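You operate a simulated robot arm through the tools that you are given. There is no shell and no other tool.

You are at the controls of a simulated robot arm. One attempt, no reset.

Task
Take the play out of the jig handle with an insert.
Fine: shut the handle, read the play display and push the insert of that size into the hub, then swing the handle open and shut once.

Only the result counts: the job must be done as asked and must still hold three seconds after the hand-in. Knocking over, shifting, dropping, spilling or breaking anything else fails it.

Robot
A 7-joint arm with a two-finger parallel gripper, fixed in place. Base frame: the origin is at the foot of the arm, x ahead of it, y to its left, z up. Units: mm, rad, N and s.
With the tool pointing down near the work surface it reaches from about 280 to 680 mm from the base axis. Its first joint turns from -1.152 to 1.152 rad. Payload 1.57 kg.
Tool frame: the origin (TCP) lies between the finger pads and is the grasp point; the fingertips stand 30 mm ahead of it; z points along the fingers, y is the line along which they close. Largest opening 110 mm; finger width 24, thickness 12; the body of the gripper, 48 by 112 mm, starts 78 mm behind the TCP.
Orientation is told as [roll, pitch, yaw] about the base's x, y, z axes, in that order, counted from this pose: with the fingers straight down and closing along the base's y, the tool's x points along the base's -x, its y along +y and its z along -z.

Tools
- The arm moves only by the tool nudge_tool. Its argument "increments" is a list of rows, each a list of 7 numbers: the shift along the base's x, y, z in mm, then the turn, a rotation vector about the base's x, y, z in rad, then the closure, from 0 (fully open) to 1 (shut). In form: [[tx, ty, tz, rx, ry, rz, fingers], ...]. A call has 1 to 20 rows; each row shifts and turns the commanded pose from where the row before left it. A row lasts 0.2 s, in which the tool goes at most 50 mm and 0.15 rad; a call with a longer step from one row to the next is refused whole, and so is a gripper value outside its range. Where a pose cannot be reached the arm comes as near as it can. A force on the tool above 50 N (or 10 N above the force at the start of the call, whichever is more), or a blocked arm, ends the call early, and 0.2 s more pass. The fingers move at their own pace (about 108 mm/s each) and stop on an object; they squeeze with about 42 N. The grip force told is the motor's: it shows also when the fingers shut on nothing. Time passes only in rows, and 0.2 s behind the last, so rows that do not move let the fingers close. The reply holds the time, the measured pose of the TCP, the force on the tool along the base axes, the opening and the grip force, in the units named above and with some noise, with the torque about the TCP (base axes, N m) and any sound that the robot's microphone picked up, and new pictures: "pictures" is both (left out), scene, wrist or none.
- Cameras (640 x 400 px; columns grow to the right, rows downward): "scene" is fixed at [172.5, -394.2, 1408.4]; the picture's right is [0.72, -0.69, 0.00], its down [-0.37, -0.38, -0.85] and it looks along [0.58, 0.61, -0.53] (base axes); focal length 251 px, centre (320, 200). "wrist" rides on the gripper at [70, 16, -141] in the tool frame; the picture's right is [-0.23, 0.97, 0.00], its down [-0.85, -0.20, -0.48] and it looks along [-0.47, -0.11, 0.88] (tool axes); focal length 222 px, centre (320, 200). There is no depth. A picture from a camera that has moved, and an enlarged one, comes with that camera's place and axes in the base frame and with its lens.
- close_up(camera, box): a new picture of the part [left, top, right, bottom] of that camera's present view, enlarged. It takes no simulated time.
- finish_job(): hands the job in; it is judged then, once.

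Places have to be worked out from the pictures, the camera data and where the tool is seen. Open the gripper and draw the arm clear of the work before you hand the job in, unless the task says otherwise.

The tools are called by a JSON object that holds its "method" and its "body". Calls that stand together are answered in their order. nudge_tool: Moves the arm, as the interface text tells. Its arguments: {"type":"object","properties":{"increments":{"type":"array"},"pictures":{"type":"string","enum":["both","scene","wrist","none"]}},"required":["increments"]} The other tools are called the same way: close_up (camera, box) takes an enlarged picture of a part of a camera's view; finish_job () hands the job in.

At the start:

```text
time_s: 0.0
position: [351.3, -96.0, 1283.9]
ee_rot: [0.0, -0.001, -0.002]
ft_force: [-0.5, 0.1, -0.4]
ft_torque: [0.0, 0.02, 0.01]
width: 109.8
grasp_force: 0.0
```

scene: 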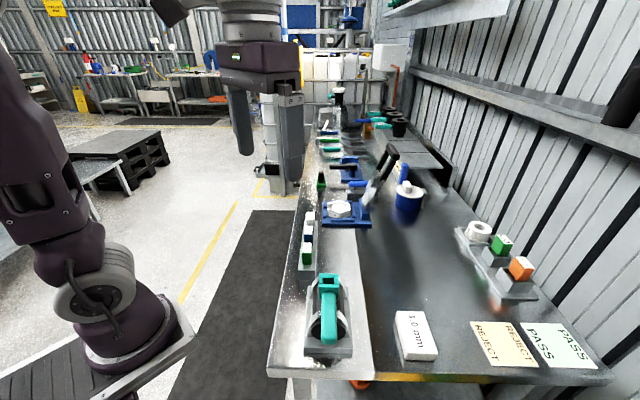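
wrist: 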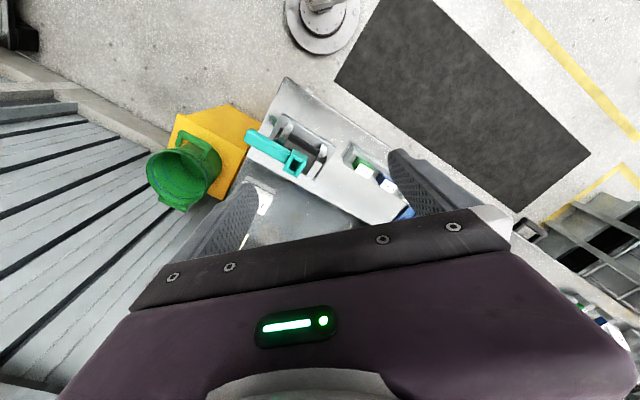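

I begin by looking closely at the scene: the jig with the teal handle, the inserts and the display.

{"method": "close_up", "body": {"camera": "scene", "box": [260, 230, 460, 390]}}

{"method": "close_up", "body": {"camera": "scene", "box": [440, 200, 620, 380]}}

{"method": "close_up", "body": {"camera": "scene", "box": [280, 130, 440, 250]}}

{"method": "close_up", "body": {"camera": "wrist", "box": [220, 70, 440, 230]}}

```text
2.50 times, centred on (360, 310) of scene
camera zoom: at [172.5, -394.2, 1408.4], right [0.72, -0.69, 0.0], down [-0.37, -0.38, -0.85], along [0.58, 0.61, -0.53], focal length 627 px, centre (220, -75)
```

zoom: 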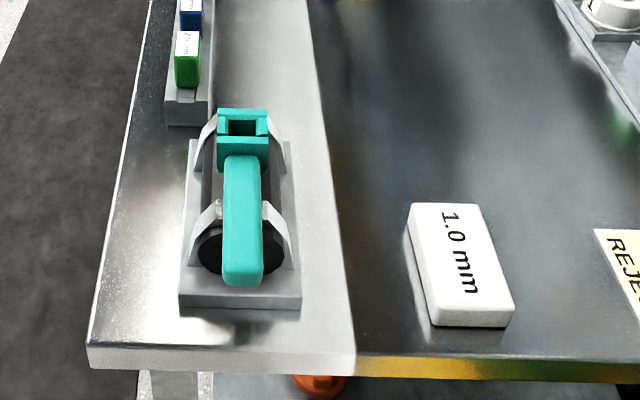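

```text
2.22 times, centred on (530, 290) of scene
camera zoom: at [172.5, -394.2, 1408.4], right [0.72, -0.69, 0.0], down [-0.37, -0.38, -0.85], along [0.58, 0.61, -0.53], focal length 558 px, centre (-147, 0)
```

zoom: 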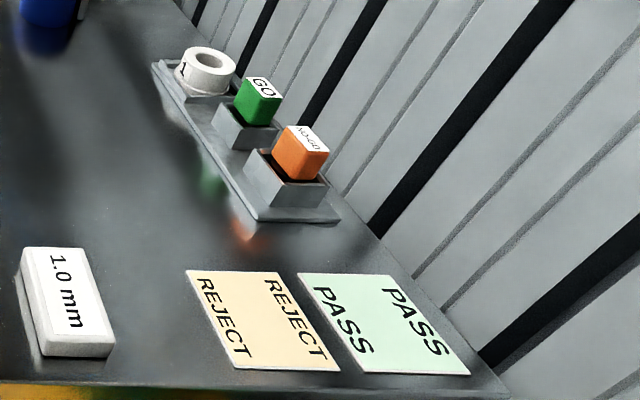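

```text
3.33 times, centred on (360, 190) of scene
camera zoom: at [172.5, -394.2, 1408.4], right [0.72, -0.69, 0.0], down [-0.37, -0.38, -0.85], along [0.58, 0.61, -0.53], focal length 836 px, centre (187, 233)
```

zoom: 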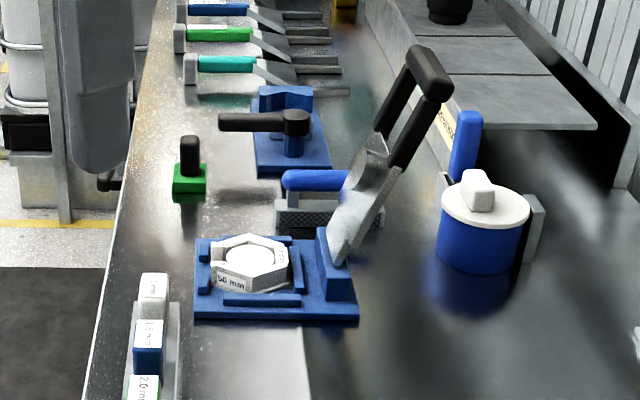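

```text
2.50 times, centred on (330, 150) of wrist
camera zoom: at [281.1, -78.8, 1423.9], right [0.23, 0.97, 0.0], down [0.85, -0.2, 0.48], along [0.47, -0.11, -0.88], focal length 555 px, centre (295, 325)
```

zoom: 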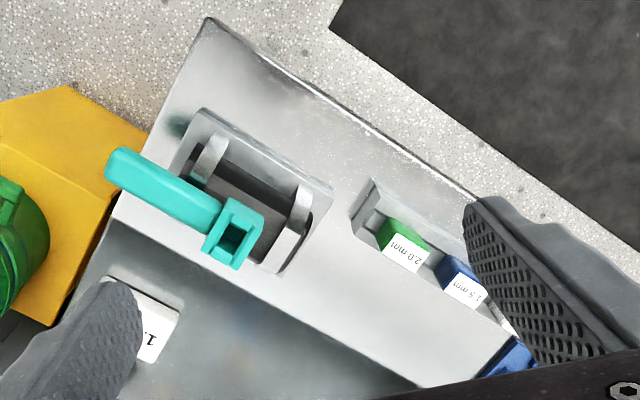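

The teal handle with the square hub sits on the bench around (418, -160, ~998), the insert rack around (478, -26, ~965), and a white block reading "1.0 mm" near the bench edge. I move the wrist camera nearer to the jig to look at it better.

{"method": "nudge_tool", "body": {"increments": [[-7, -5, -35, 0, 0, 0, 0], [-7, -5, -35, 0, 0, 0, 0], [-7, -4, -34, 0, 0, 0, 0]], "pictures": "both"}}

```text
time_s: 0.8
position: [329.0, -109.5, 1178.6]
ee_rot: [0.001, 0.001, 0.0]
ft_force: [-0.2, -0.4, 0.3]
ft_torque: [0.0, 0.01, -0.01]
width: 109.8
grasp_force: 0.1
camera wrist: at [259.6, -92.1, 1318.5], right [0.23, 0.97, 0.0], down [0.85, -0.2, 0.48], along [0.47, -0.11, -0.88], focal length 222 px, centre (320, 200)
```

scene: 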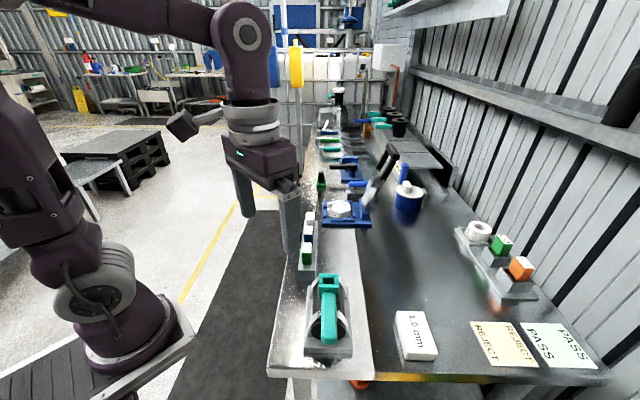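
wrist: 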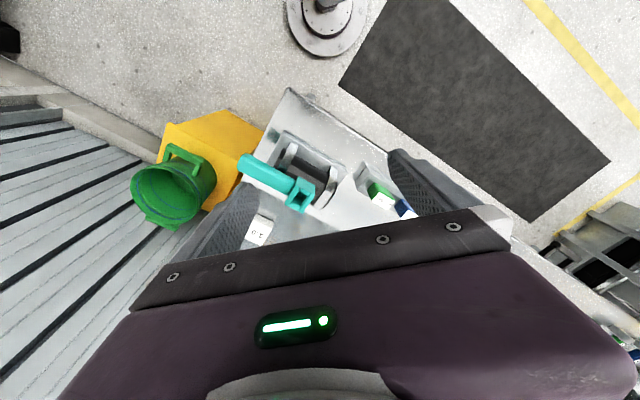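

The hub appears where I predicted it. I enlarge both views of the jig.

{"method": "close_up", "body": {"camera": "wrist", "box": [230, 120, 350, 220]}}

{"method": "close_up", "body": {"camera": "wrist", "box": [340, 150, 420, 220]}}

{"method": "close_up", "body": {"camera": "scene", "box": [290, 260, 370, 370]}}

{"method": "close_up", "body": {"camera": "scene", "box": [285, 195, 345, 275]}}

{"method": "close_up", "body": {"camera": "scene", "box": [380, 300, 450, 370]}}

```text
4.00 times, centred on (290, 170) of wrist
camera zoom: at [259.6, -92.1, 1318.5], right [0.23, 0.97, 0.0], down [0.85, -0.2, 0.48], along [0.47, -0.11, -0.88], focal length 888 px, centre (440, 320)
```

zoom: 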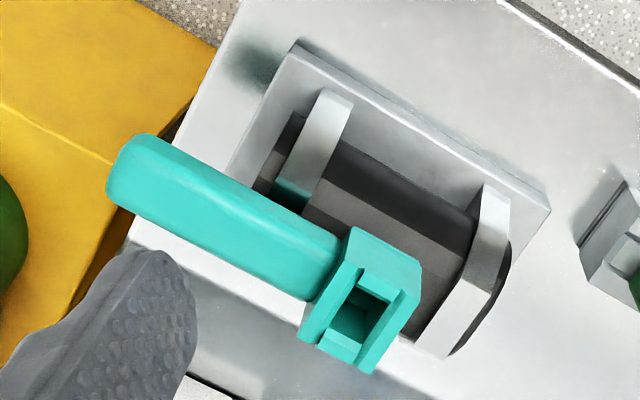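

```text
5.71 times, centred on (380, 185) of wrist
camera zoom: at [259.6, -92.1, 1318.5], right [0.23, 0.97, 0.0], down [0.85, -0.2, 0.48], along [0.47, -0.11, -0.88], focal length 1269 px, centre (-23, 286)
```

zoom: 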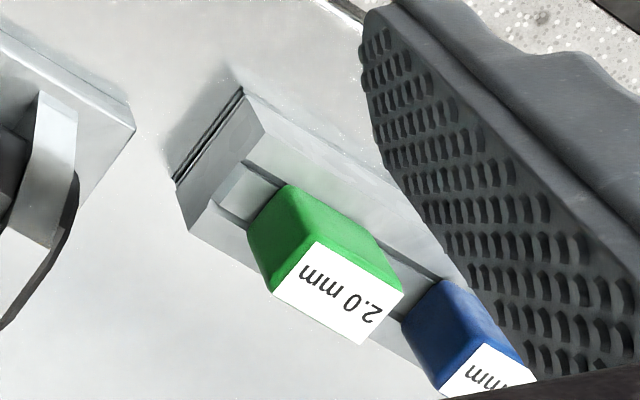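

```text
3.64 times, centred on (330, 315) of scene
camera zoom: at [172.5, -394.2, 1408.4], right [0.72, -0.69, 0.0], down [-0.37, -0.38, -0.85], along [0.58, 0.61, -0.53], focal length 912 px, centre (284, -218)
```

zoom: 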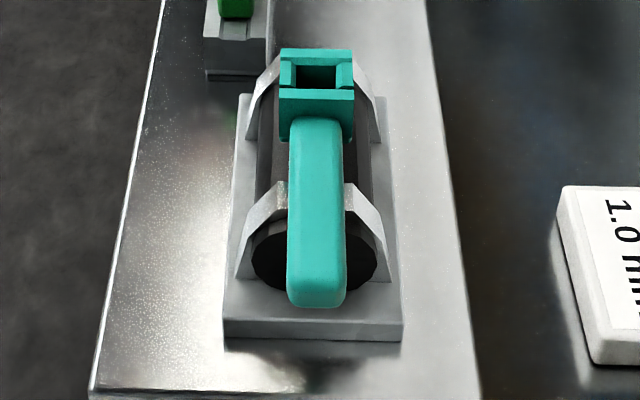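

```text
5.00 times, centred on (315, 235) of scene
camera zoom: at [172.5, -394.2, 1408.4], right [0.72, -0.69, 0.0], down [-0.37, -0.38, -0.85], along [0.58, 0.61, -0.53], focal length 1255 px, centre (345, 25)
```

zoom: 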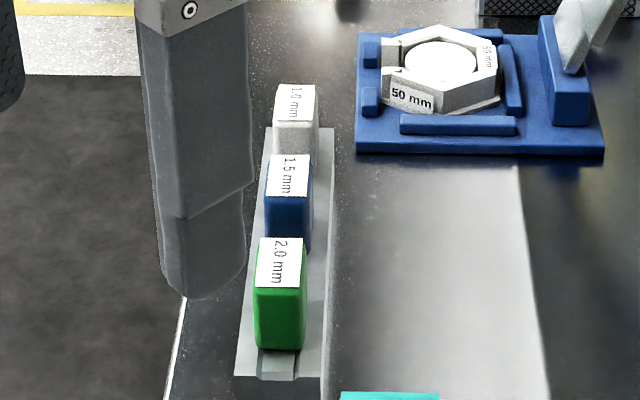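

```text
5.71 times, centred on (415, 335) of scene
camera zoom: at [172.5, -394.2, 1408.4], right [0.72, -0.69, 0.0], down [-0.37, -0.38, -0.85], along [0.58, 0.61, -0.53], focal length 1434 px, centre (-223, -571)
```

zoom: 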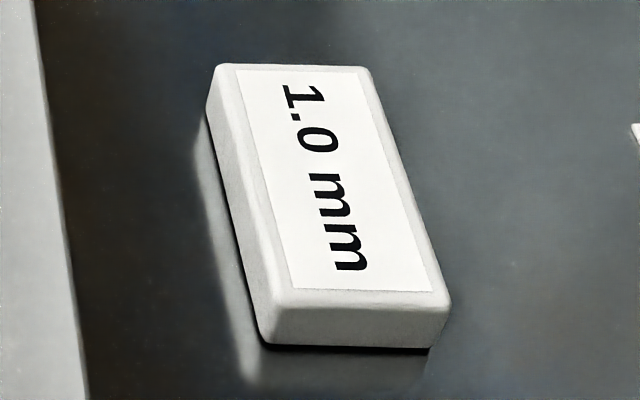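

The close-ups seem to add true detail, so I zoom further onto the hub, the handle and the rack before moving anything.

{"method": "close_up", "body": {"camera": "wrist", "box": [280, 172, 344, 216]}}

{"method": "close_up", "body": {"camera": "scene", "box": [308, 264, 350, 304]}}

{"method": "close_up", "body": {"camera": "scene", "box": [300, 300, 360, 362]}}

{"method": "close_up", "body": {"camera": "scene", "box": [295, 205, 330, 275]}}

```text
9.09 times, centred on (312, 194) of wrist
camera zoom: at [259.6, -92.1, 1318.5], right [0.23, 0.97, 0.0], down [0.85, -0.2, 0.48], along [0.47, -0.11, -0.88], focal length 2019 px, centre (393, 254)
```

zoom: 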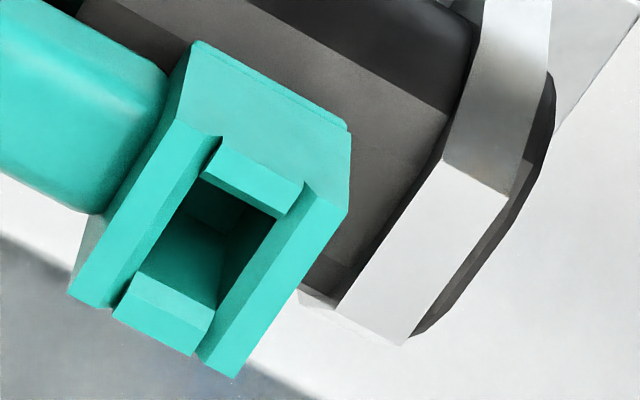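

```text
10.00 times, centred on (329, 284) of scene
camera zoom: at [172.5, -394.2, 1408.4], right [0.72, -0.69, 0.0], down [-0.37, -0.38, -0.85], along [0.58, 0.61, -0.53], focal length 2509 px, centre (230, -640)
```

zoom: 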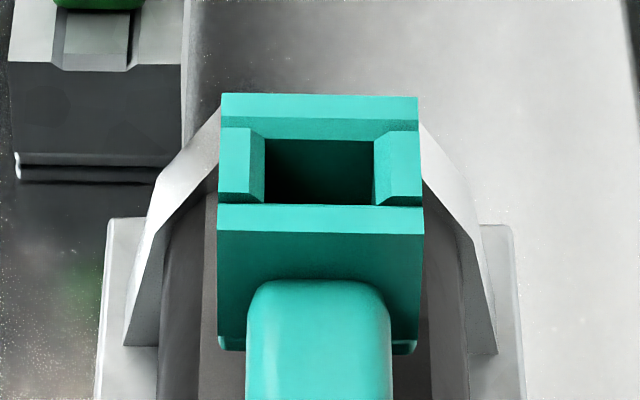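

```text
6.45 times, centred on (330, 331) of scene
camera zoom: at [172.5, -394.2, 1408.4], right [0.72, -0.69, 0.0], down [-0.37, -0.38, -0.85], along [0.58, 0.61, -0.53], focal length 1619 px, centre (256, -645)
```

zoom: 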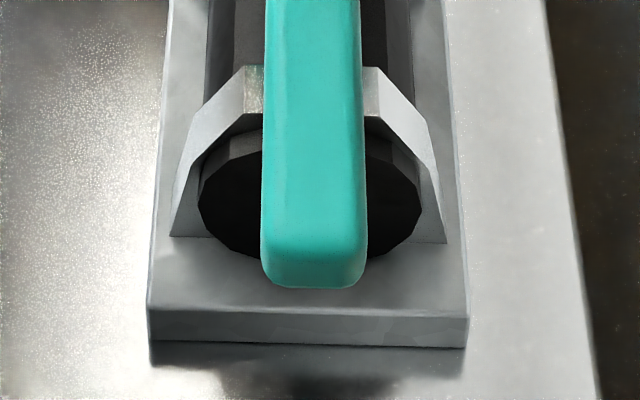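

```text
5.71 times, centred on (312, 240) of scene
camera zoom: at [172.5, -394.2, 1408.4], right [0.72, -0.69, 0.0], down [-0.37, -0.38, -0.85], along [0.58, 0.61, -0.53], focal length 1434 px, centre (363, -29)
```

zoom: 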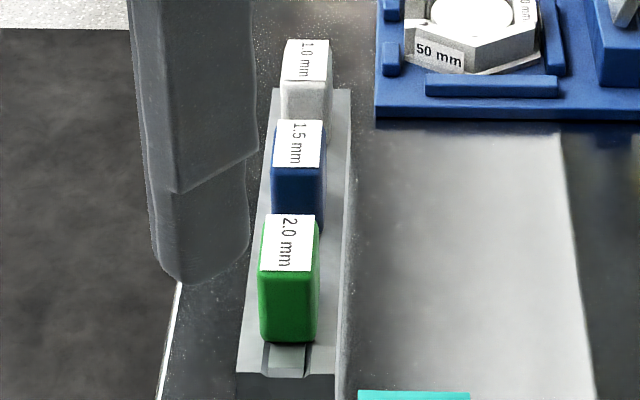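

The hub is a roughly 41 x 32 mm square socket with chamfered mouth, handle aligned with the base plate, display reading 1.0 mm. I tilt and turn the wrist camera to get a side view of the handle and its hinge, before deciding which way it moves.

{"method": "nudge_tool", "body": {"increments": [[-10, 0, -20, 0, -0.1333, 0, 0], [-10, 0, -20, 0, -0.1333, 0, 0], [-10, 0, -20, 0, -0.1334, 0, 0], [0, 0, -5, 0, 0, -0.1375, 0], [0, 0, -5, 0, 0, -0.1375, 0], [0, 0, -5, 0, 0, -0.1375, 0], [0, 0, -5, 0, 0, -0.1375, 0]], "pictures": "both"}}

```text
time_s: 2.4
position: [299.8, -109.1, 1099.4]
ee_rot: [0.0, -0.399, -0.552]
ft_force: [0.2, -0.5, -0.5]
ft_torque: [0.05, -0.02, 0.03]
width: 109.9
grasp_force: 0.1
camera wrist: at [206.8, -32.6, 1201.4], right [0.69, 0.72, 0.09], down [0.41, -0.49, 0.77], along [0.6, -0.5, -0.63], focal length 222 px, centre (320, 200)
```

scene: 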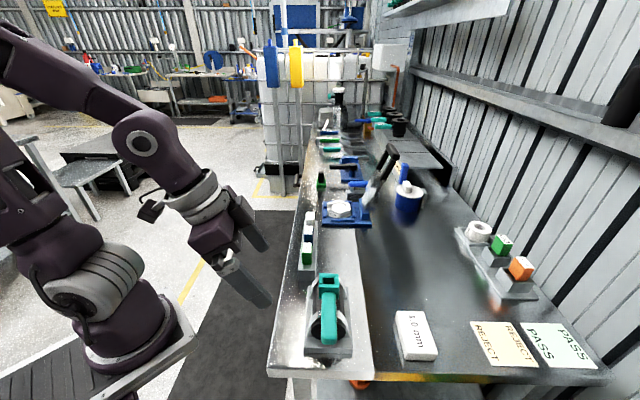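
wrist: 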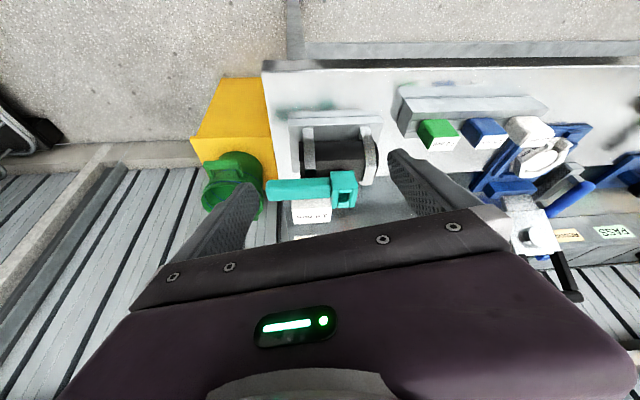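

The picture is upside down relative to the world (image down ≈ world up). I zoom in on the jig and the rack in this oblique view.

{"method": "close_up", "body": {"camera": "wrist", "box": [255, 100, 395, 240]}}

{"method": "close_up", "body": {"camera": "wrist", "box": [320, 155, 385, 220]}}

{"method": "close_up", "body": {"camera": "wrist", "box": [385, 70, 565, 180]}}

```text
2.86 times, centred on (325, 170) of wrist
camera zoom: at [206.8, -32.6, 1201.4], right [0.69, 0.72, 0.09], down [0.41, -0.49, 0.77], along [0.6, -0.5, -0.63], focal length 635 px, centre (306, 286)
```

zoom: 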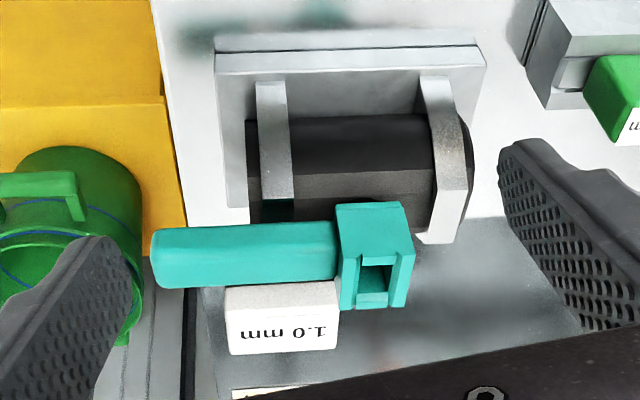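

```text
6.15 times, centred on (352, 188) of wrist
camera zoom: at [206.8, -32.6, 1201.4], right [0.69, 0.72, 0.09], down [0.41, -0.49, 0.77], along [0.6, -0.5, -0.63], focal length 1367 px, centre (120, 277)
```

zoom: 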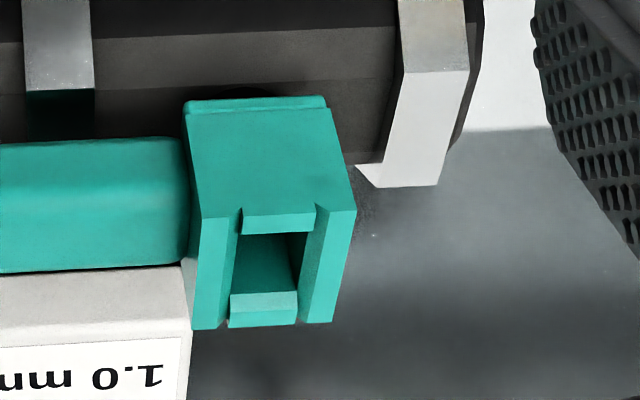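

```text
3.56 times, centred on (475, 125) of wrist
camera zoom: at [206.8, -32.6, 1201.4], right [0.69, 0.72, 0.09], down [0.41, -0.49, 0.77], along [0.6, -0.5, -0.63], focal length 790 px, centre (-231, 467)
```

zoom: 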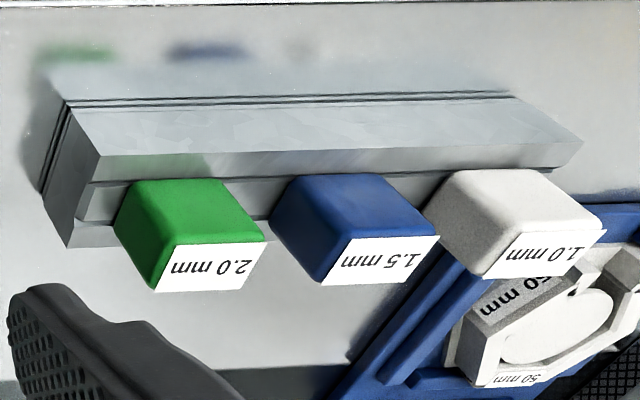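

The hub (≈(419,-162), z 970–1005) sits on a round pivot at the centre of the plate, so the handle (z ≈ 973–990, pointing to about (344,-238)) presumably swings about a vertical axis. I bring the tool above the handle tip with fingers across it, part open, staying high.

{"method": "nudge_tool", "body": {"increments": [[6.3, -12.8, 0, 0, 0, 0.1486, 0.2], [6.3, -12.8, 0, 0, 0, 0.1486, 0.3], [6.3, -12.8, 0, 0, 0, 0.1486, 0.45], [6.3, -12.8, 0, 0, 0, 0.1486, 0.45], [6.3, -12.8, 0, 0, 0, 0.1486, 0.45], [6.3, -12.8, 0, 0, 0, 0.1486, 0.45], [6.3, -12.8, 0, 0, 0, 0.1486, 0.45], [6.3, -12.8, 0, 0, 0, 0.1486, 0.45], [6.3, -12.8, 0, 0, 0, 0.1486, 0.45], [0, 0, 0, -0.094, 0.094, 0, 0.45], [0, 0, 0, -0.094, 0.094, 0, 0.45], [0, 0, 0, -0.094, 0.094, 0, 0.45]], "pictures": "both"}}

```text
time_s: 5.0
position: [357.0, -224.4, 1100.0]
ee_rot: [-0.002, -0.001, 0.785]
ft_force: [0.2, -0.5, 0.3]
ft_torque: [-0.01, -0.01, -0.03]
width: 60.1
grasp_force: 0.0
camera wrist: at [296.2, -262.3, 1239.9], right [-0.53, 0.85, 0.0], down [0.75, 0.47, 0.48], along [0.41, 0.25, -0.88], focal length 222 px, centre (320, 200)
```

scene: 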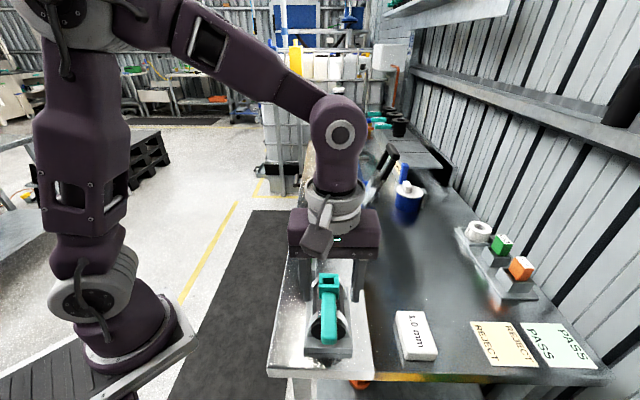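
wrist: 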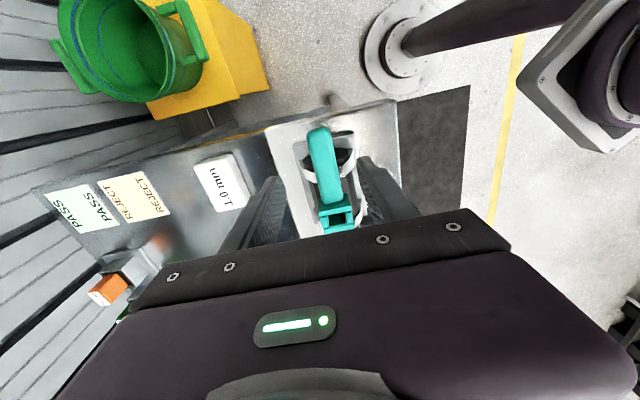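

I am above the handle tip; I enlarge the wrist view to check the alignment of the handle between the fingers.

{"method": "close_up", "body": {"camera": "wrist", "box": [260, 110, 420, 240]}}

{"method": "close_up", "body": {"camera": "scene", "box": [260, 220, 400, 370]}}

```text
3.08 times, centred on (340, 175) of wrist
camera zoom: at [296.2, -262.3, 1239.9], right [-0.53, 0.85, 0.0], down [0.75, 0.47, 0.48], along [0.41, 0.25, -0.88], focal length 684 px, centre (258, 277)
```

zoom: 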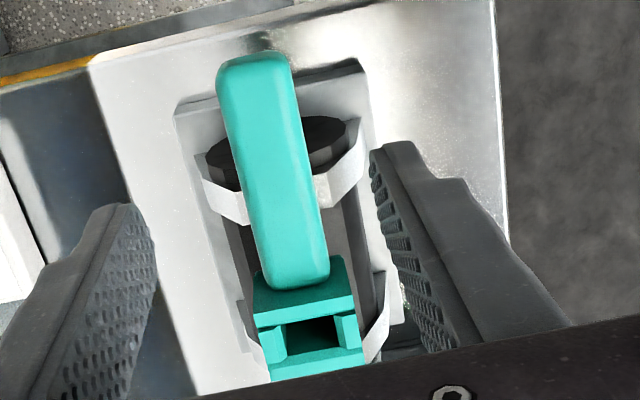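

```text
2.67 times, centred on (330, 295) of scene
camera zoom: at [172.5, -394.2, 1408.4], right [0.72, -0.69, 0.0], down [-0.37, -0.38, -0.85], along [0.58, 0.61, -0.53], focal length 669 px, centre (293, -53)
```

zoom: 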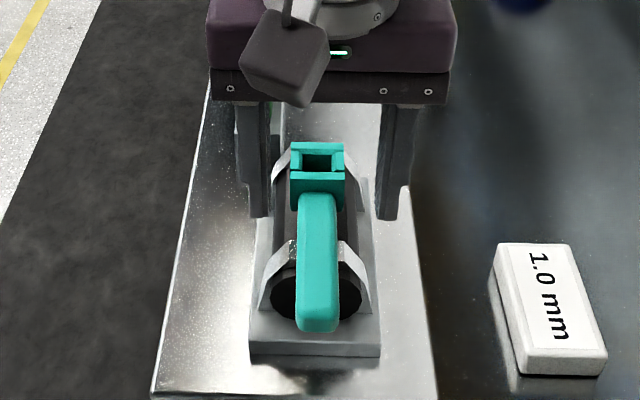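

The handle axis runs from about (405,-174) to (338,-236), my TCP is within 4 mm of it with 16 mm clearance per side. I lower so the fingertips straddle the handle at z ≈ 974.

{"method": "nudge_tool", "body": {"increments": [[-1, 2, -20, 0, 0, 0, 0.45], [-1, 2, -20, 0, 0, 0, 0.45], [0, 0, -20, 0, 0, 0, 0.45], [0, 0, -18, 0, 0, 0, 0.45], [0, 0, -18, 0, 0, 0, 0.45]], "pictures": "both"}}

```text
time_s: 6.2
position: [355.1, -221.0, 1002.7]
ee_rot: [-0.001, -0.002, 0.784]
ft_force: [-0.1, 0.6, -0.6]
ft_torque: [0.01, -0.02, -0.02]
width: 60.6
grasp_force: 0.0
camera wrist: at [293.7, -258.8, 1143.2], right [-0.53, 0.85, 0.0], down [0.75, 0.46, 0.48], along [0.41, 0.25, -0.88], focal length 222 px, centre (320, 200)
```

scene: 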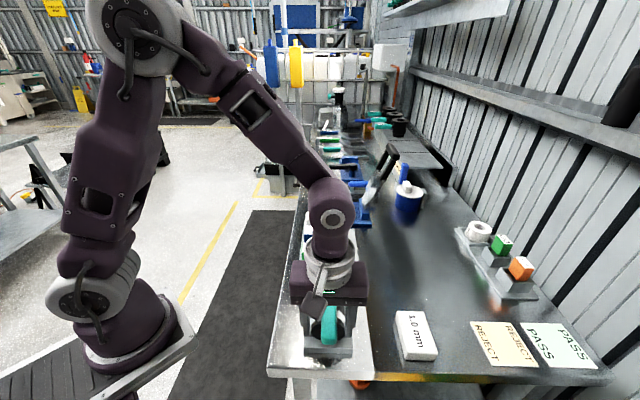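
wrist: 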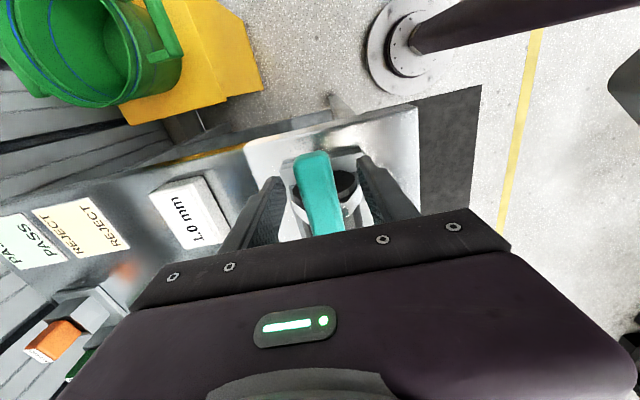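

The fingers straddle the handle without contact. I now nudge sideways toward the robot side (-x,+y) in small steps to feel whether the handle swings that way.

{"method": "nudge_tool", "body": {"increments": [[-3, 3, 0, 0, 0, 0, 0.45], [-3, 3, 0, 0, 0, 0, 0.45], [-3, 3, 0, 0, 0, 0, 0.45], [-2, 2, 0, 0, 0, 0, 0.45], [-2, 2, 0, 0, 0, 0, 0.45], [-2, 2, 0, 0, 0, 0, 0.45]], "pictures": "wrist"}}

```text
time_s: 7.6
position: [338.7, -206.2, 1003.0]
ee_rot: [0.0, 0.0, 0.785]
ft_force: [1.0, -3.0, -1.2]
ft_torque: [-0.08, -0.04, -0.07]
width: 62.6
grasp_force: 1.0
camera wrist: at [278.7, -243.3, 1143.8], right [-0.53, 0.85, 0.0], down [0.75, 0.46, 0.48], along [0.41, 0.25, -0.88], focal length 222 px, centre (320, 200)
```

wrist: 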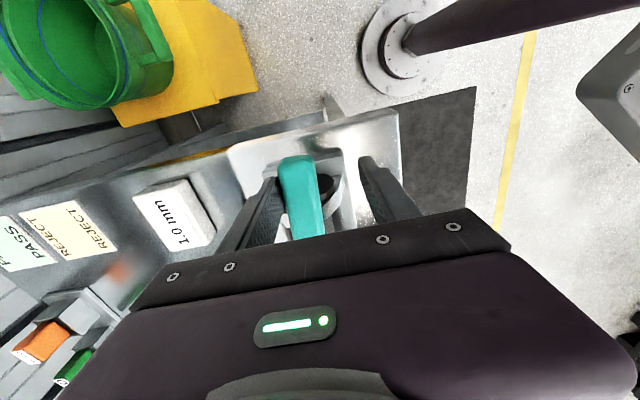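

The left finger now touches the handle with about 3 N. I push on a little further to see whether it yields.

{"method": "nudge_tool", "body": {"increments": [[-2, 2, 0, 0, 0, 0, 0.45], [-2, 2, 0, 0, 0, 0, 0.45], [-2, 2, 0, 0, 0, 0, 0.45], [-2, 2, 0, 0, 0, 0, 0.45]], "pictures": "both"}}

```text
time_s: 8.6
position: [331.4, -196.9, 1003.3]
ee_rot: [0.001, -0.002, 0.787]
ft_force: [2.6, -1.2, -0.1]
ft_torque: [-0.06, -0.04, -0.03]
width: 62.5
grasp_force: 0.9
camera wrist: at [270.6, -235.3, 1143.9], right [-0.53, 0.85, 0.0], down [0.74, 0.46, 0.48], along [0.41, 0.25, -0.88], focal length 222 px, centre (320, 200)
```

scene: 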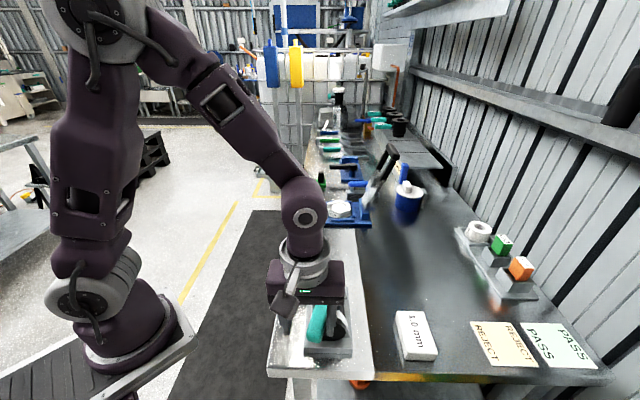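
wrist: 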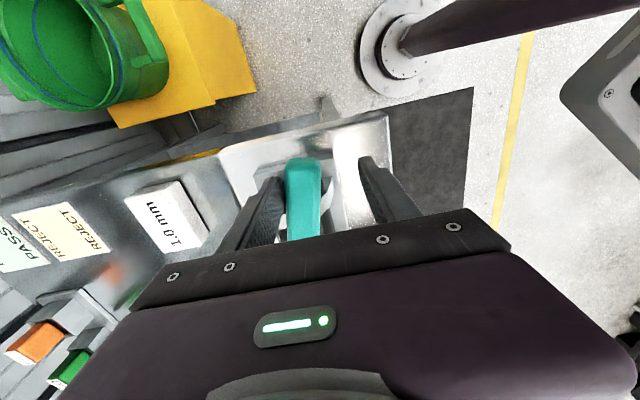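

The handle swings freely toward the robot side with only ~3 N; the display still shows 1.0 mm. I keep following the arc around the hub, turning the tool with it, watching for the stop.

{"method": "nudge_tool", "body": {"increments": [[-1.96, 5.35, 0, 0, 0, -0.06, 0.45], [-1.6, 5.43, 0, 0, 0, -0.06, 0.45], [-1.28, 5.5, 0, 0, 0, -0.06, 0.45], [-0.96, 5.58, 0, 0, 0, -0.06, 0.45], [-0.6, 5.63, 0, 0, 0, -0.06, 0.45]], "pictures": "both"}}

```text
time_s: 9.8
position: [324.4, -170.3, 1004.1]
ee_rot: [0.001, -0.002, 0.485]
ft_force: [0.7, -2.9, 0.1]
ft_torque: [-0.07, 0.0, -0.06]
width: 62.6
grasp_force: 1.4
camera wrist: at [255.8, -188.2, 1143.9], right [-0.25, 0.97, 0.0], down [0.85, 0.22, 0.48], along [0.46, 0.12, -0.88], focal length 222 px, centre (320, 200)
```

scene: 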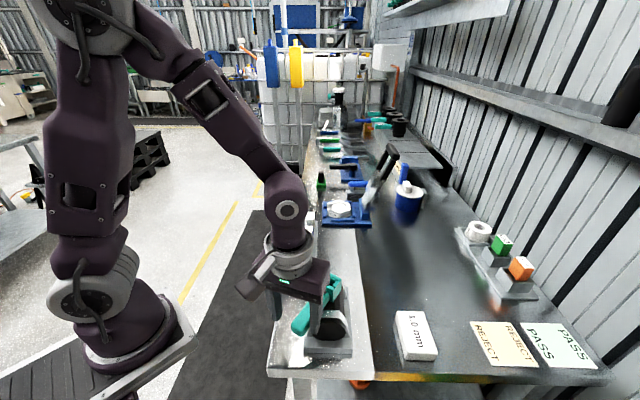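
wrist: 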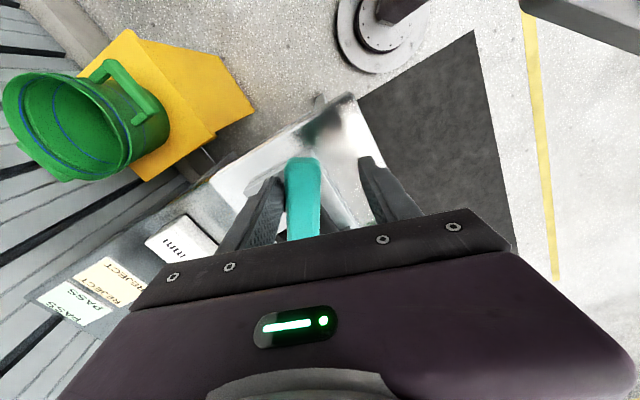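

The handle keeps yielding at ~3 N (now near azimuth 195°), display unchanged. I continue the arc.

{"method": "nudge_tool", "body": {"increments": [[-0.3, 7.56, 0, 0, 0, -0.08, 0.45], [0.32, 7.57, 0, 0, 0, -0.08, 0.45], [0.91, 7.44, 0, 0, 0, -0.08, 0.45], [1.49, 7.33, 0, 0, 0, -0.08, 0.45], [2.1, 7.27, 0, 0, 0, -0.08, 0.45], [2.68, 7.08, 0, 0, 0, -0.08, 0.45]], "pictures": "both"}}

```text
time_s: 11.2
position: [331.6, -126.2, 1002.6]
ee_rot: [0.0, 0.0, 0.005]
ft_force: [0.4, -2.3, 0.5]
ft_torque: [-0.09, -0.02, 0.0]
width: 62.4
grasp_force: 0.9
camera wrist: at [262.4, -109.9, 1143.7], right [0.22, 0.97, 0.0], down [0.86, -0.2, 0.48], along [0.47, -0.11, -0.88], focal length 222 px, centre (320, 200)
```

scene: 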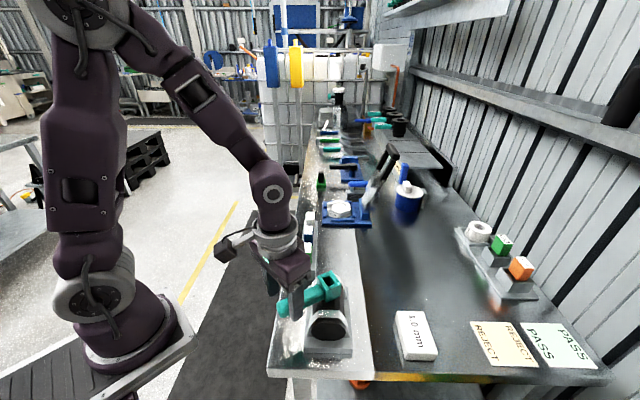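
wrist: 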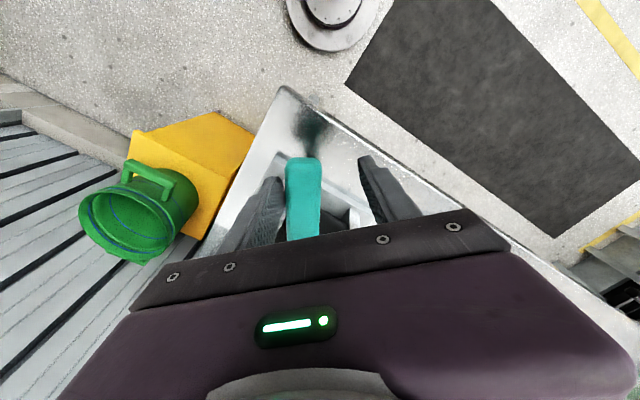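

Still swinging freely; handle now near azimuth 167°. I check the display enlarged while continuing the arc in the same manner.

{"method": "nudge_tool", "body": {"increments": [[3.23, 6.84, 0, 0, 0, -0.08, 0.45], [3.77, 6.56, 0, 0, 0, -0.08, 0.45], [4.2, 6.11, 0, 0, 0, -0.08, 0.45], [4.75, 5.88, 0, 0, 0, -0.08, 0.45], [5.23, 5.48, 0, 0, 0, -0.08, 0.45]], "pictures": "both"}}

{"method": "close_up", "body": {"camera": "scene", "box": [255, 240, 455, 370]}}

```text
time_s: 12.4
position: [351.3, -95.1, 1002.6]
ee_rot: [0.0, 0.0, -0.393]
ft_force: [-0.6, -3.5, -1.7]
ft_torque: [-0.07, 0.02, -0.05]
width: 62.7
grasp_force: 1.8
camera wrist: at [294.9, -52.8, 1143.5], right [0.58, 0.81, 0.0], down [0.71, -0.51, 0.48], along [0.39, -0.28, -0.88], focal length 222 px, centre (320, 200)
```

scene: 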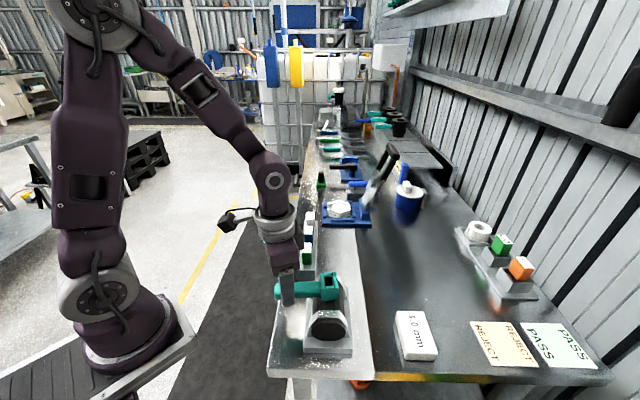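
wrist: 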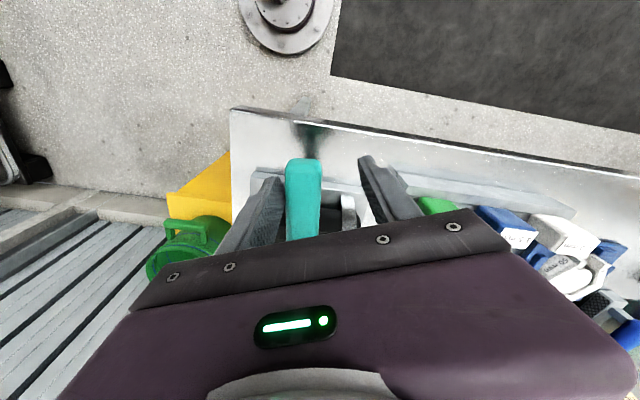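

```text
3.08 times, centred on (355, 305) of scene
camera zoom: at [172.5, -394.3, 1408.4], right [0.72, -0.69, 0.0], down [-0.37, -0.38, -0.85], along [0.58, 0.61, -0.53], focal length 772 px, centre (212, -123)
```

zoom: 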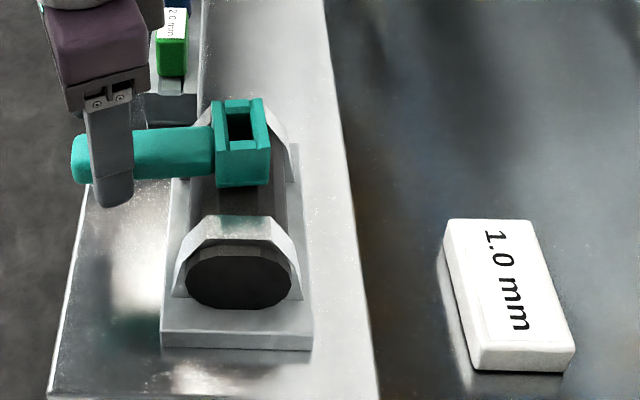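

Now nearly perpendicular to the tube (~144°) and still no stop; display still 1.0 mm. I continue in smaller steps to find the end stop.

{"method": "nudge_tool", "body": {"increments": [[2.8, 2.6, 0, 0, 0, -0.04, 0.45], [2.8, 2.5, 0, 0, 0, -0.04, 0.45], [3.0, 2.35, 0, 0, 0, -0.04, 0.45], [3.05, 2.2, 0, 0, 0, -0.04, 0.45]], "pictures": "wrist"}}

{"method": "close_up", "body": {"camera": "scene", "box": [255, 240, 455, 370]}}

```text
time_s: 13.4
position: [364.4, -86.3, 1003.3]
ee_rot: [0.001, 0.001, -0.556]
ft_force: [-8.5, -6.9, -2.7]
ft_torque: [-0.12, 0.07, -0.21]
width: 69.7
grasp_force: 5.0
camera wrist: at [313.8, -35.0, 1143.7], right [0.71, 0.71, 0.0], down [0.62, -0.62, 0.48], along [0.34, -0.34, -0.88], focal length 222 px, centre (320, 200)
```

wrist: 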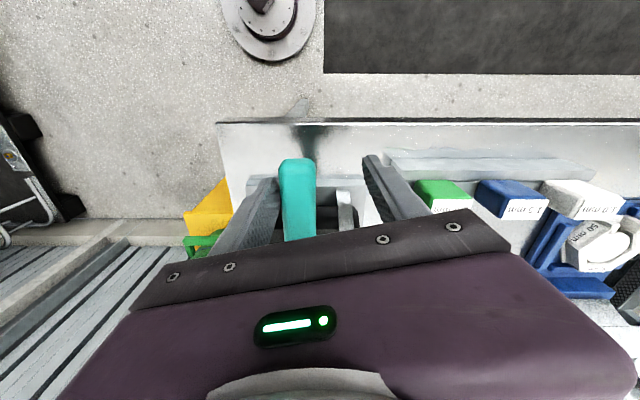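

```text
3.08 times, centred on (355, 305) of scene
camera zoom: at [172.3, -394.4, 1408.3], right [0.72, -0.69, 0.0], down [-0.37, -0.38, -0.85], along [0.58, 0.61, -0.53], focal length 772 px, centre (212, -123)
```

zoom: 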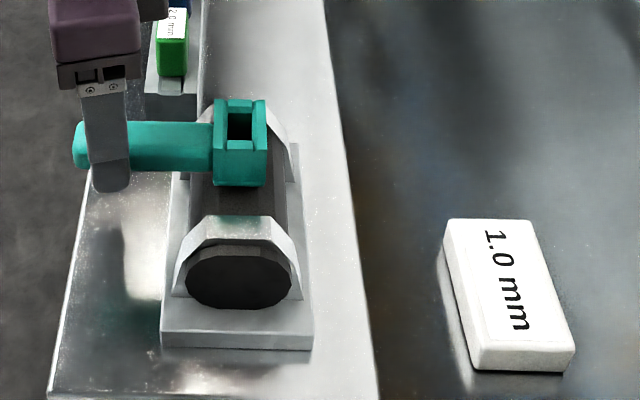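

The push force jumped to ~11 N with the handle at azimuth ~136°, i.e. perpendicular to the tube: that is one end stop; display unchanged and no sound. I centre the fingers on the handle, narrow them to cage it, and swing back toward the start while watching for changes.

{"method": "nudge_tool", "body": {"increments": [[-4.5, -7.2, 0, 0, 0, -0.1, 0.45], [-4.5, -7.2, 0, 0, 0, -0.1, 0.45], [0, 0, 0, 0, 0, 0, 0.62], [0, 0, 0, 0, 0, 0, 0.65], [0, 0, 0, 0, 0, 0, 0.65]], "pictures": "both"}}

```text
time_s: 14.6
position: [355.6, -100.0, 1003.0]
ee_rot: [0.0, -0.002, -0.755]
ft_force: [-0.6, -1.1, 0.4]
ft_torque: [-0.01, -0.01, 0.01]
width: 38.5
grasp_force: 0.0
camera wrist: at [316.1, -39.5, 1143.8], right [0.83, 0.55, 0.0], down [0.49, -0.73, 0.48], along [0.27, -0.4, -0.88], focal length 222 px, centre (320, 200)
```

scene: 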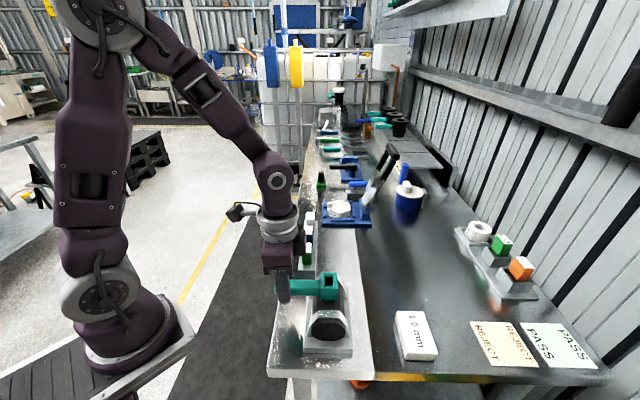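
wrist: 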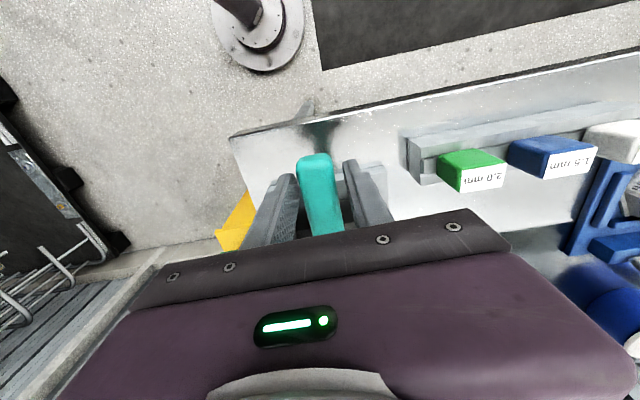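

The handle is caged without load. I swing it back counter-clockwise along the arc toward azimuth ~193°.

{"method": "nudge_tool", "body": {"increments": [[-5.8, -6.6, 0, 0, 0, 0.1, 0.65], [-5.1, -7.2, 0, 0, 0, 0.1, 0.65], [-4.4, -7.7, 0, 0, 0, 0.1, 0.65], [-3.6, -8.1, 0, 0, 0, 0.1, 0.65], [-2.8, -8.4, 0, 0, 0, 0.1, 0.65], [-1.9, -8.6, 0, 0, 0, 0.1, 0.65], [-1.04, -8.8, 0, 0, 0, 0.1, 0.65], [-0.15, -8.8, 0, 0, 0, 0.1, 0.65], [0.7, -8.8, 0, 0, 0, 0.1, 0.65], [1.6, -8.7, 0, 0, 0, 0.1, 0.65]], "pictures": "both"}}

```text
time_s: 16.8
position: [334.7, -180.9, 1003.1]
ee_rot: [0.0, 0.0, 0.249]
ft_force: [-0.6, 2.1, -0.3]
ft_torque: [0.0, -0.04, -0.02]
width: 40.3
grasp_force: 0.3
camera wrist: at [262.2, -182.6, 1143.9], right [-0.02, 1.0, 0.0], down [0.88, 0.02, 0.48], along [0.48, 0.01, -0.88], focal length 222 px, centre (320, 200)
```

scene: 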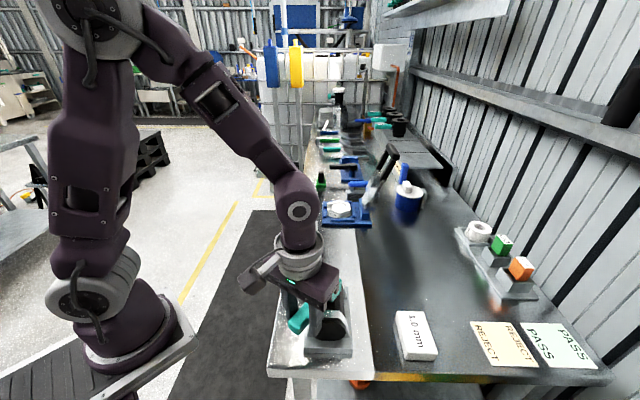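
wrist: 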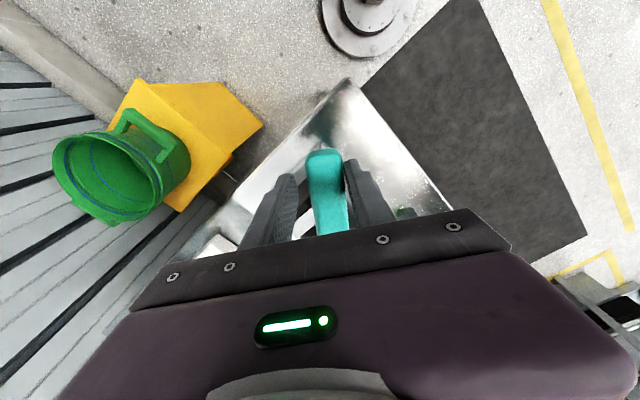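

The handle follows with ~2 N. I carry it on to the starting azimuth (~222°).

{"method": "nudge_tool", "body": {"increments": [[2.5, -8.5, 0, 0, 0, 0.1, 0.65], [3.3, -8.2, 0, 0, 0, 0.1, 0.65], [4.1, -7.8, 0, 0, 0, 0.1, 0.65], [4.86, -7.4, 0, 0, 0, 0.1, 0.65], [5.56, -6.86, 0, 0, 0, 0.1, 0.65]], "pictures": "both"}}

{"method": "close_up", "body": {"camera": "scene", "box": [255, 240, 455, 370]}}

```text
time_s: 18.0
position: [354.8, -220.0, 1003.4]
ee_rot: [0.001, 0.001, 0.75]
ft_force: [-0.1, 2.1, 0.3]
ft_torque: [0.03, 0.02, -0.01]
width: 39.9
grasp_force: 0.5
camera wrist: at [291.8, -255.8, 1144.1], right [-0.5, 0.87, 0.0], down [0.76, 0.44, 0.48], along [0.42, 0.24, -0.88], focal length 222 px, centre (320, 200)
```

scene: 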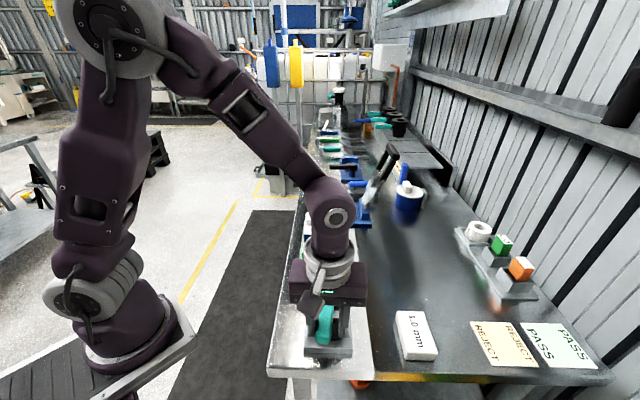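
wrist: 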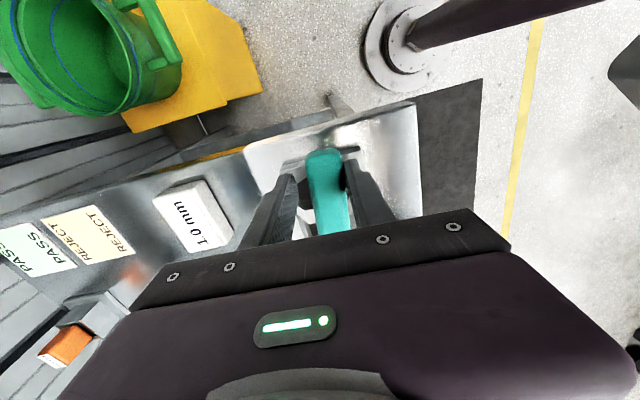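

```text
3.08 times, centred on (355, 305) of scene
camera zoom: at [172.4, -394.2, 1408.4], right [0.72, -0.69, 0.0], down [-0.37, -0.38, -0.85], along [0.58, 0.61, -0.53], focal length 772 px, centre (212, -123)
```

zoom: 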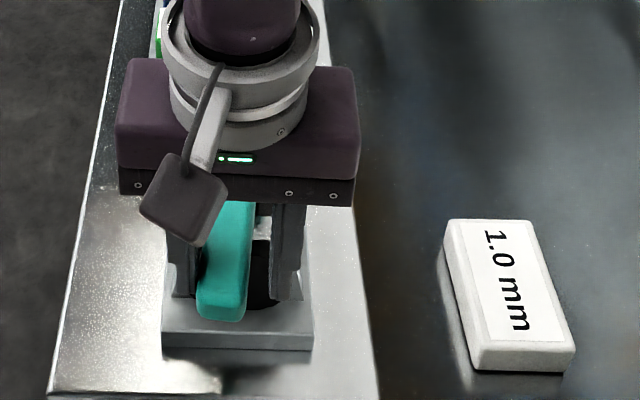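

The handle lags a few degrees on the near finger; still easy. I continue with smaller steps past the starting azimuth to find the other stop.

{"method": "nudge_tool", "body": {"increments": [[3.0, -3.2, 0, 0, 0, 0.05, 0.65], [3.15, -3.05, 0, 0, 0, 0.05, 0.65], [3.3, -2.9, 0, 0, 0, 0.05, 0.65]], "pictures": "both"}}

{"method": "close_up", "body": {"camera": "scene", "box": [255, 240, 455, 370]}}

```text
time_s: 18.8
position: [362.8, -228.6, 1002.8]
ee_rot: [0.004, -0.002, 0.896]
ft_force: [-5.2, 11.9, -0.2]
ft_torque: [0.06, 0.0, -0.27]
width: 47.9
grasp_force: 5.0
camera wrist: at [307.2, -273.2, 1144.2], right [-0.62, 0.78, 0.0], down [0.69, 0.54, 0.48], along [0.37, 0.3, -0.88], focal length 222 px, centre (320, 200)
```

scene: 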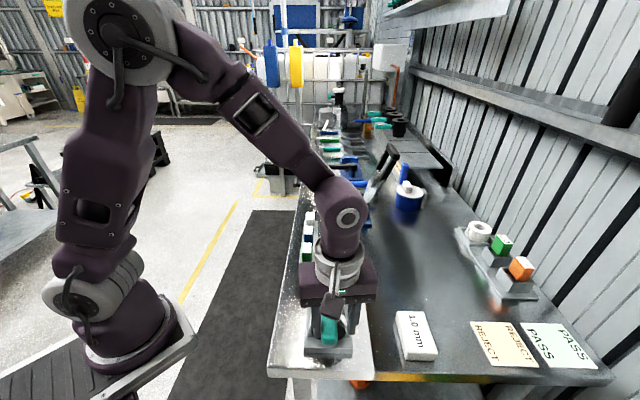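
wrist: 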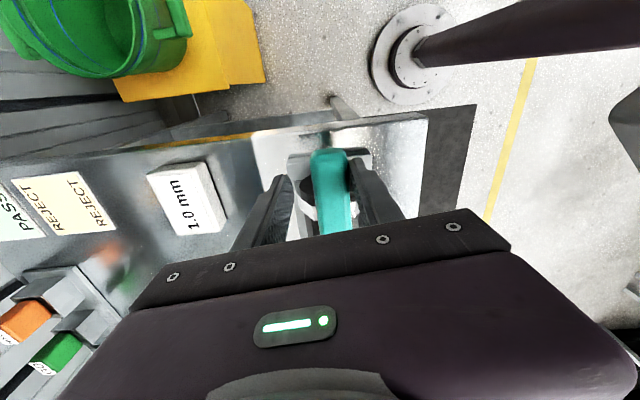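

```text
3.08 times, centred on (355, 305) of scene
camera zoom: at [172.4, -393.9, 1408.5], right [0.72, -0.69, 0.0], down [-0.37, -0.39, -0.85], along [0.58, 0.61, -0.53], focal length 772 px, centre (212, -123)
```

zoom: 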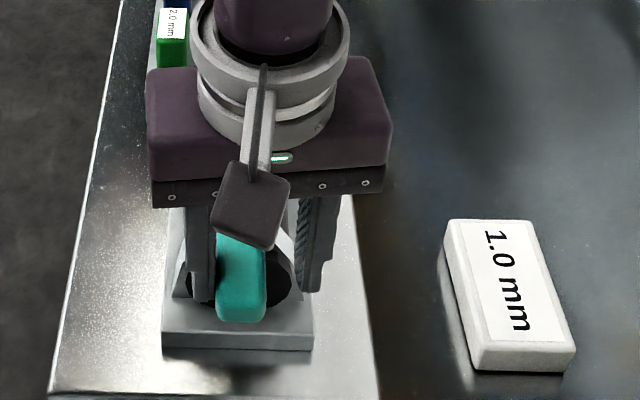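

Second stop found at azimuth ~223° (in line with the tube), where the handle started; the two stops are ~90° apart like a quarter-turn valve, so lengthwise is presumably open and crosswise shut. The display reads 1.0 mm at both. I swing the handle back across to the crosswise (shut) stop.

{"method": "nudge_tool", "body": {"increments": [[-6.4, 5.8, 0, 0, 0, -0.0972, 0.65], [-5.75, 6.3, 0, 0, 0, -0.0972, 0.65], [-5.15, 6.9, 0, 0, 0, -0.0972, 0.65], [-4.4, 7.4, 0, 0, 0, -0.0972, 0.65], [-3.7, 7.8, 0, 0, 0, -0.0972, 0.65], [-2.9, 8.0, 0, 0, 0, -0.0972, 0.65], [-2.1, 8.4, 0, 0, 0, -0.0972, 0.65], [-1.3, 8.45, 0, 0, 0, -0.0972, 0.65], [-0.5, 8.55, 0, 0, 0, -0.0972, 0.65], [0.4, 8.6, 0, 0, 0, -0.0972, 0.65], [1.2, 8.5, 0, 0, 0, -0.0972, 0.65], [2.0, 8.4, 0, 0, 0, -0.0972, 0.65], [2.8, 8.1, 0, 0, 0, -0.0972, 0.65], [3.6, 7.8, 0, 0, 0, -0.0972, 0.65], [4.3, 7.4, 0, 0, 0, -0.0972, 0.65], [5.0, 7.0, 0, 0, 0, -0.0972, 0.65], [5.7, 6.4, 0, 0, 0, -0.0972, 0.65]], "pictures": "both"}}

```text
time_s: 22.4
position: [356.6, -98.2, 1004.2]
ee_rot: [0.001, 0.001, -0.757]
ft_force: [-0.8, -1.2, 0.4]
ft_torque: [-0.05, 0.0, 0.08]
width: 40.1
grasp_force: 1.1
camera wrist: at [316.3, -39.1, 1144.3], right [0.83, 0.55, 0.0], down [0.48, -0.73, 0.48], along [0.26, -0.4, -0.88], focal length 222 px, centre (320, 200)
```

scene: 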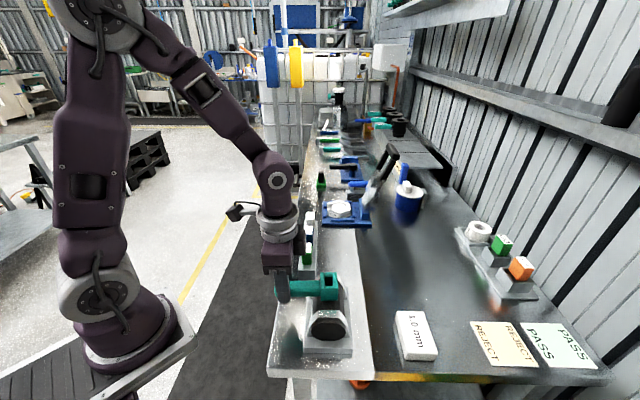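
wrist: 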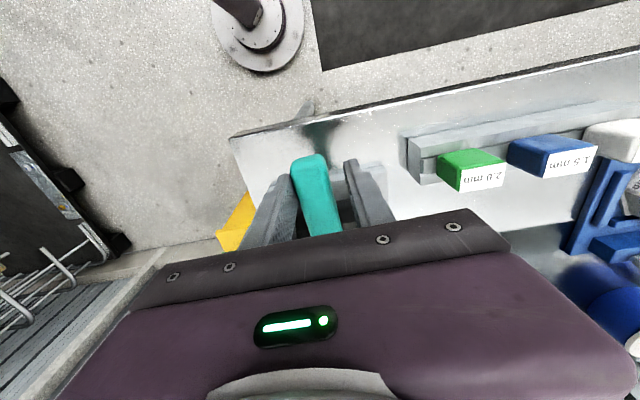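

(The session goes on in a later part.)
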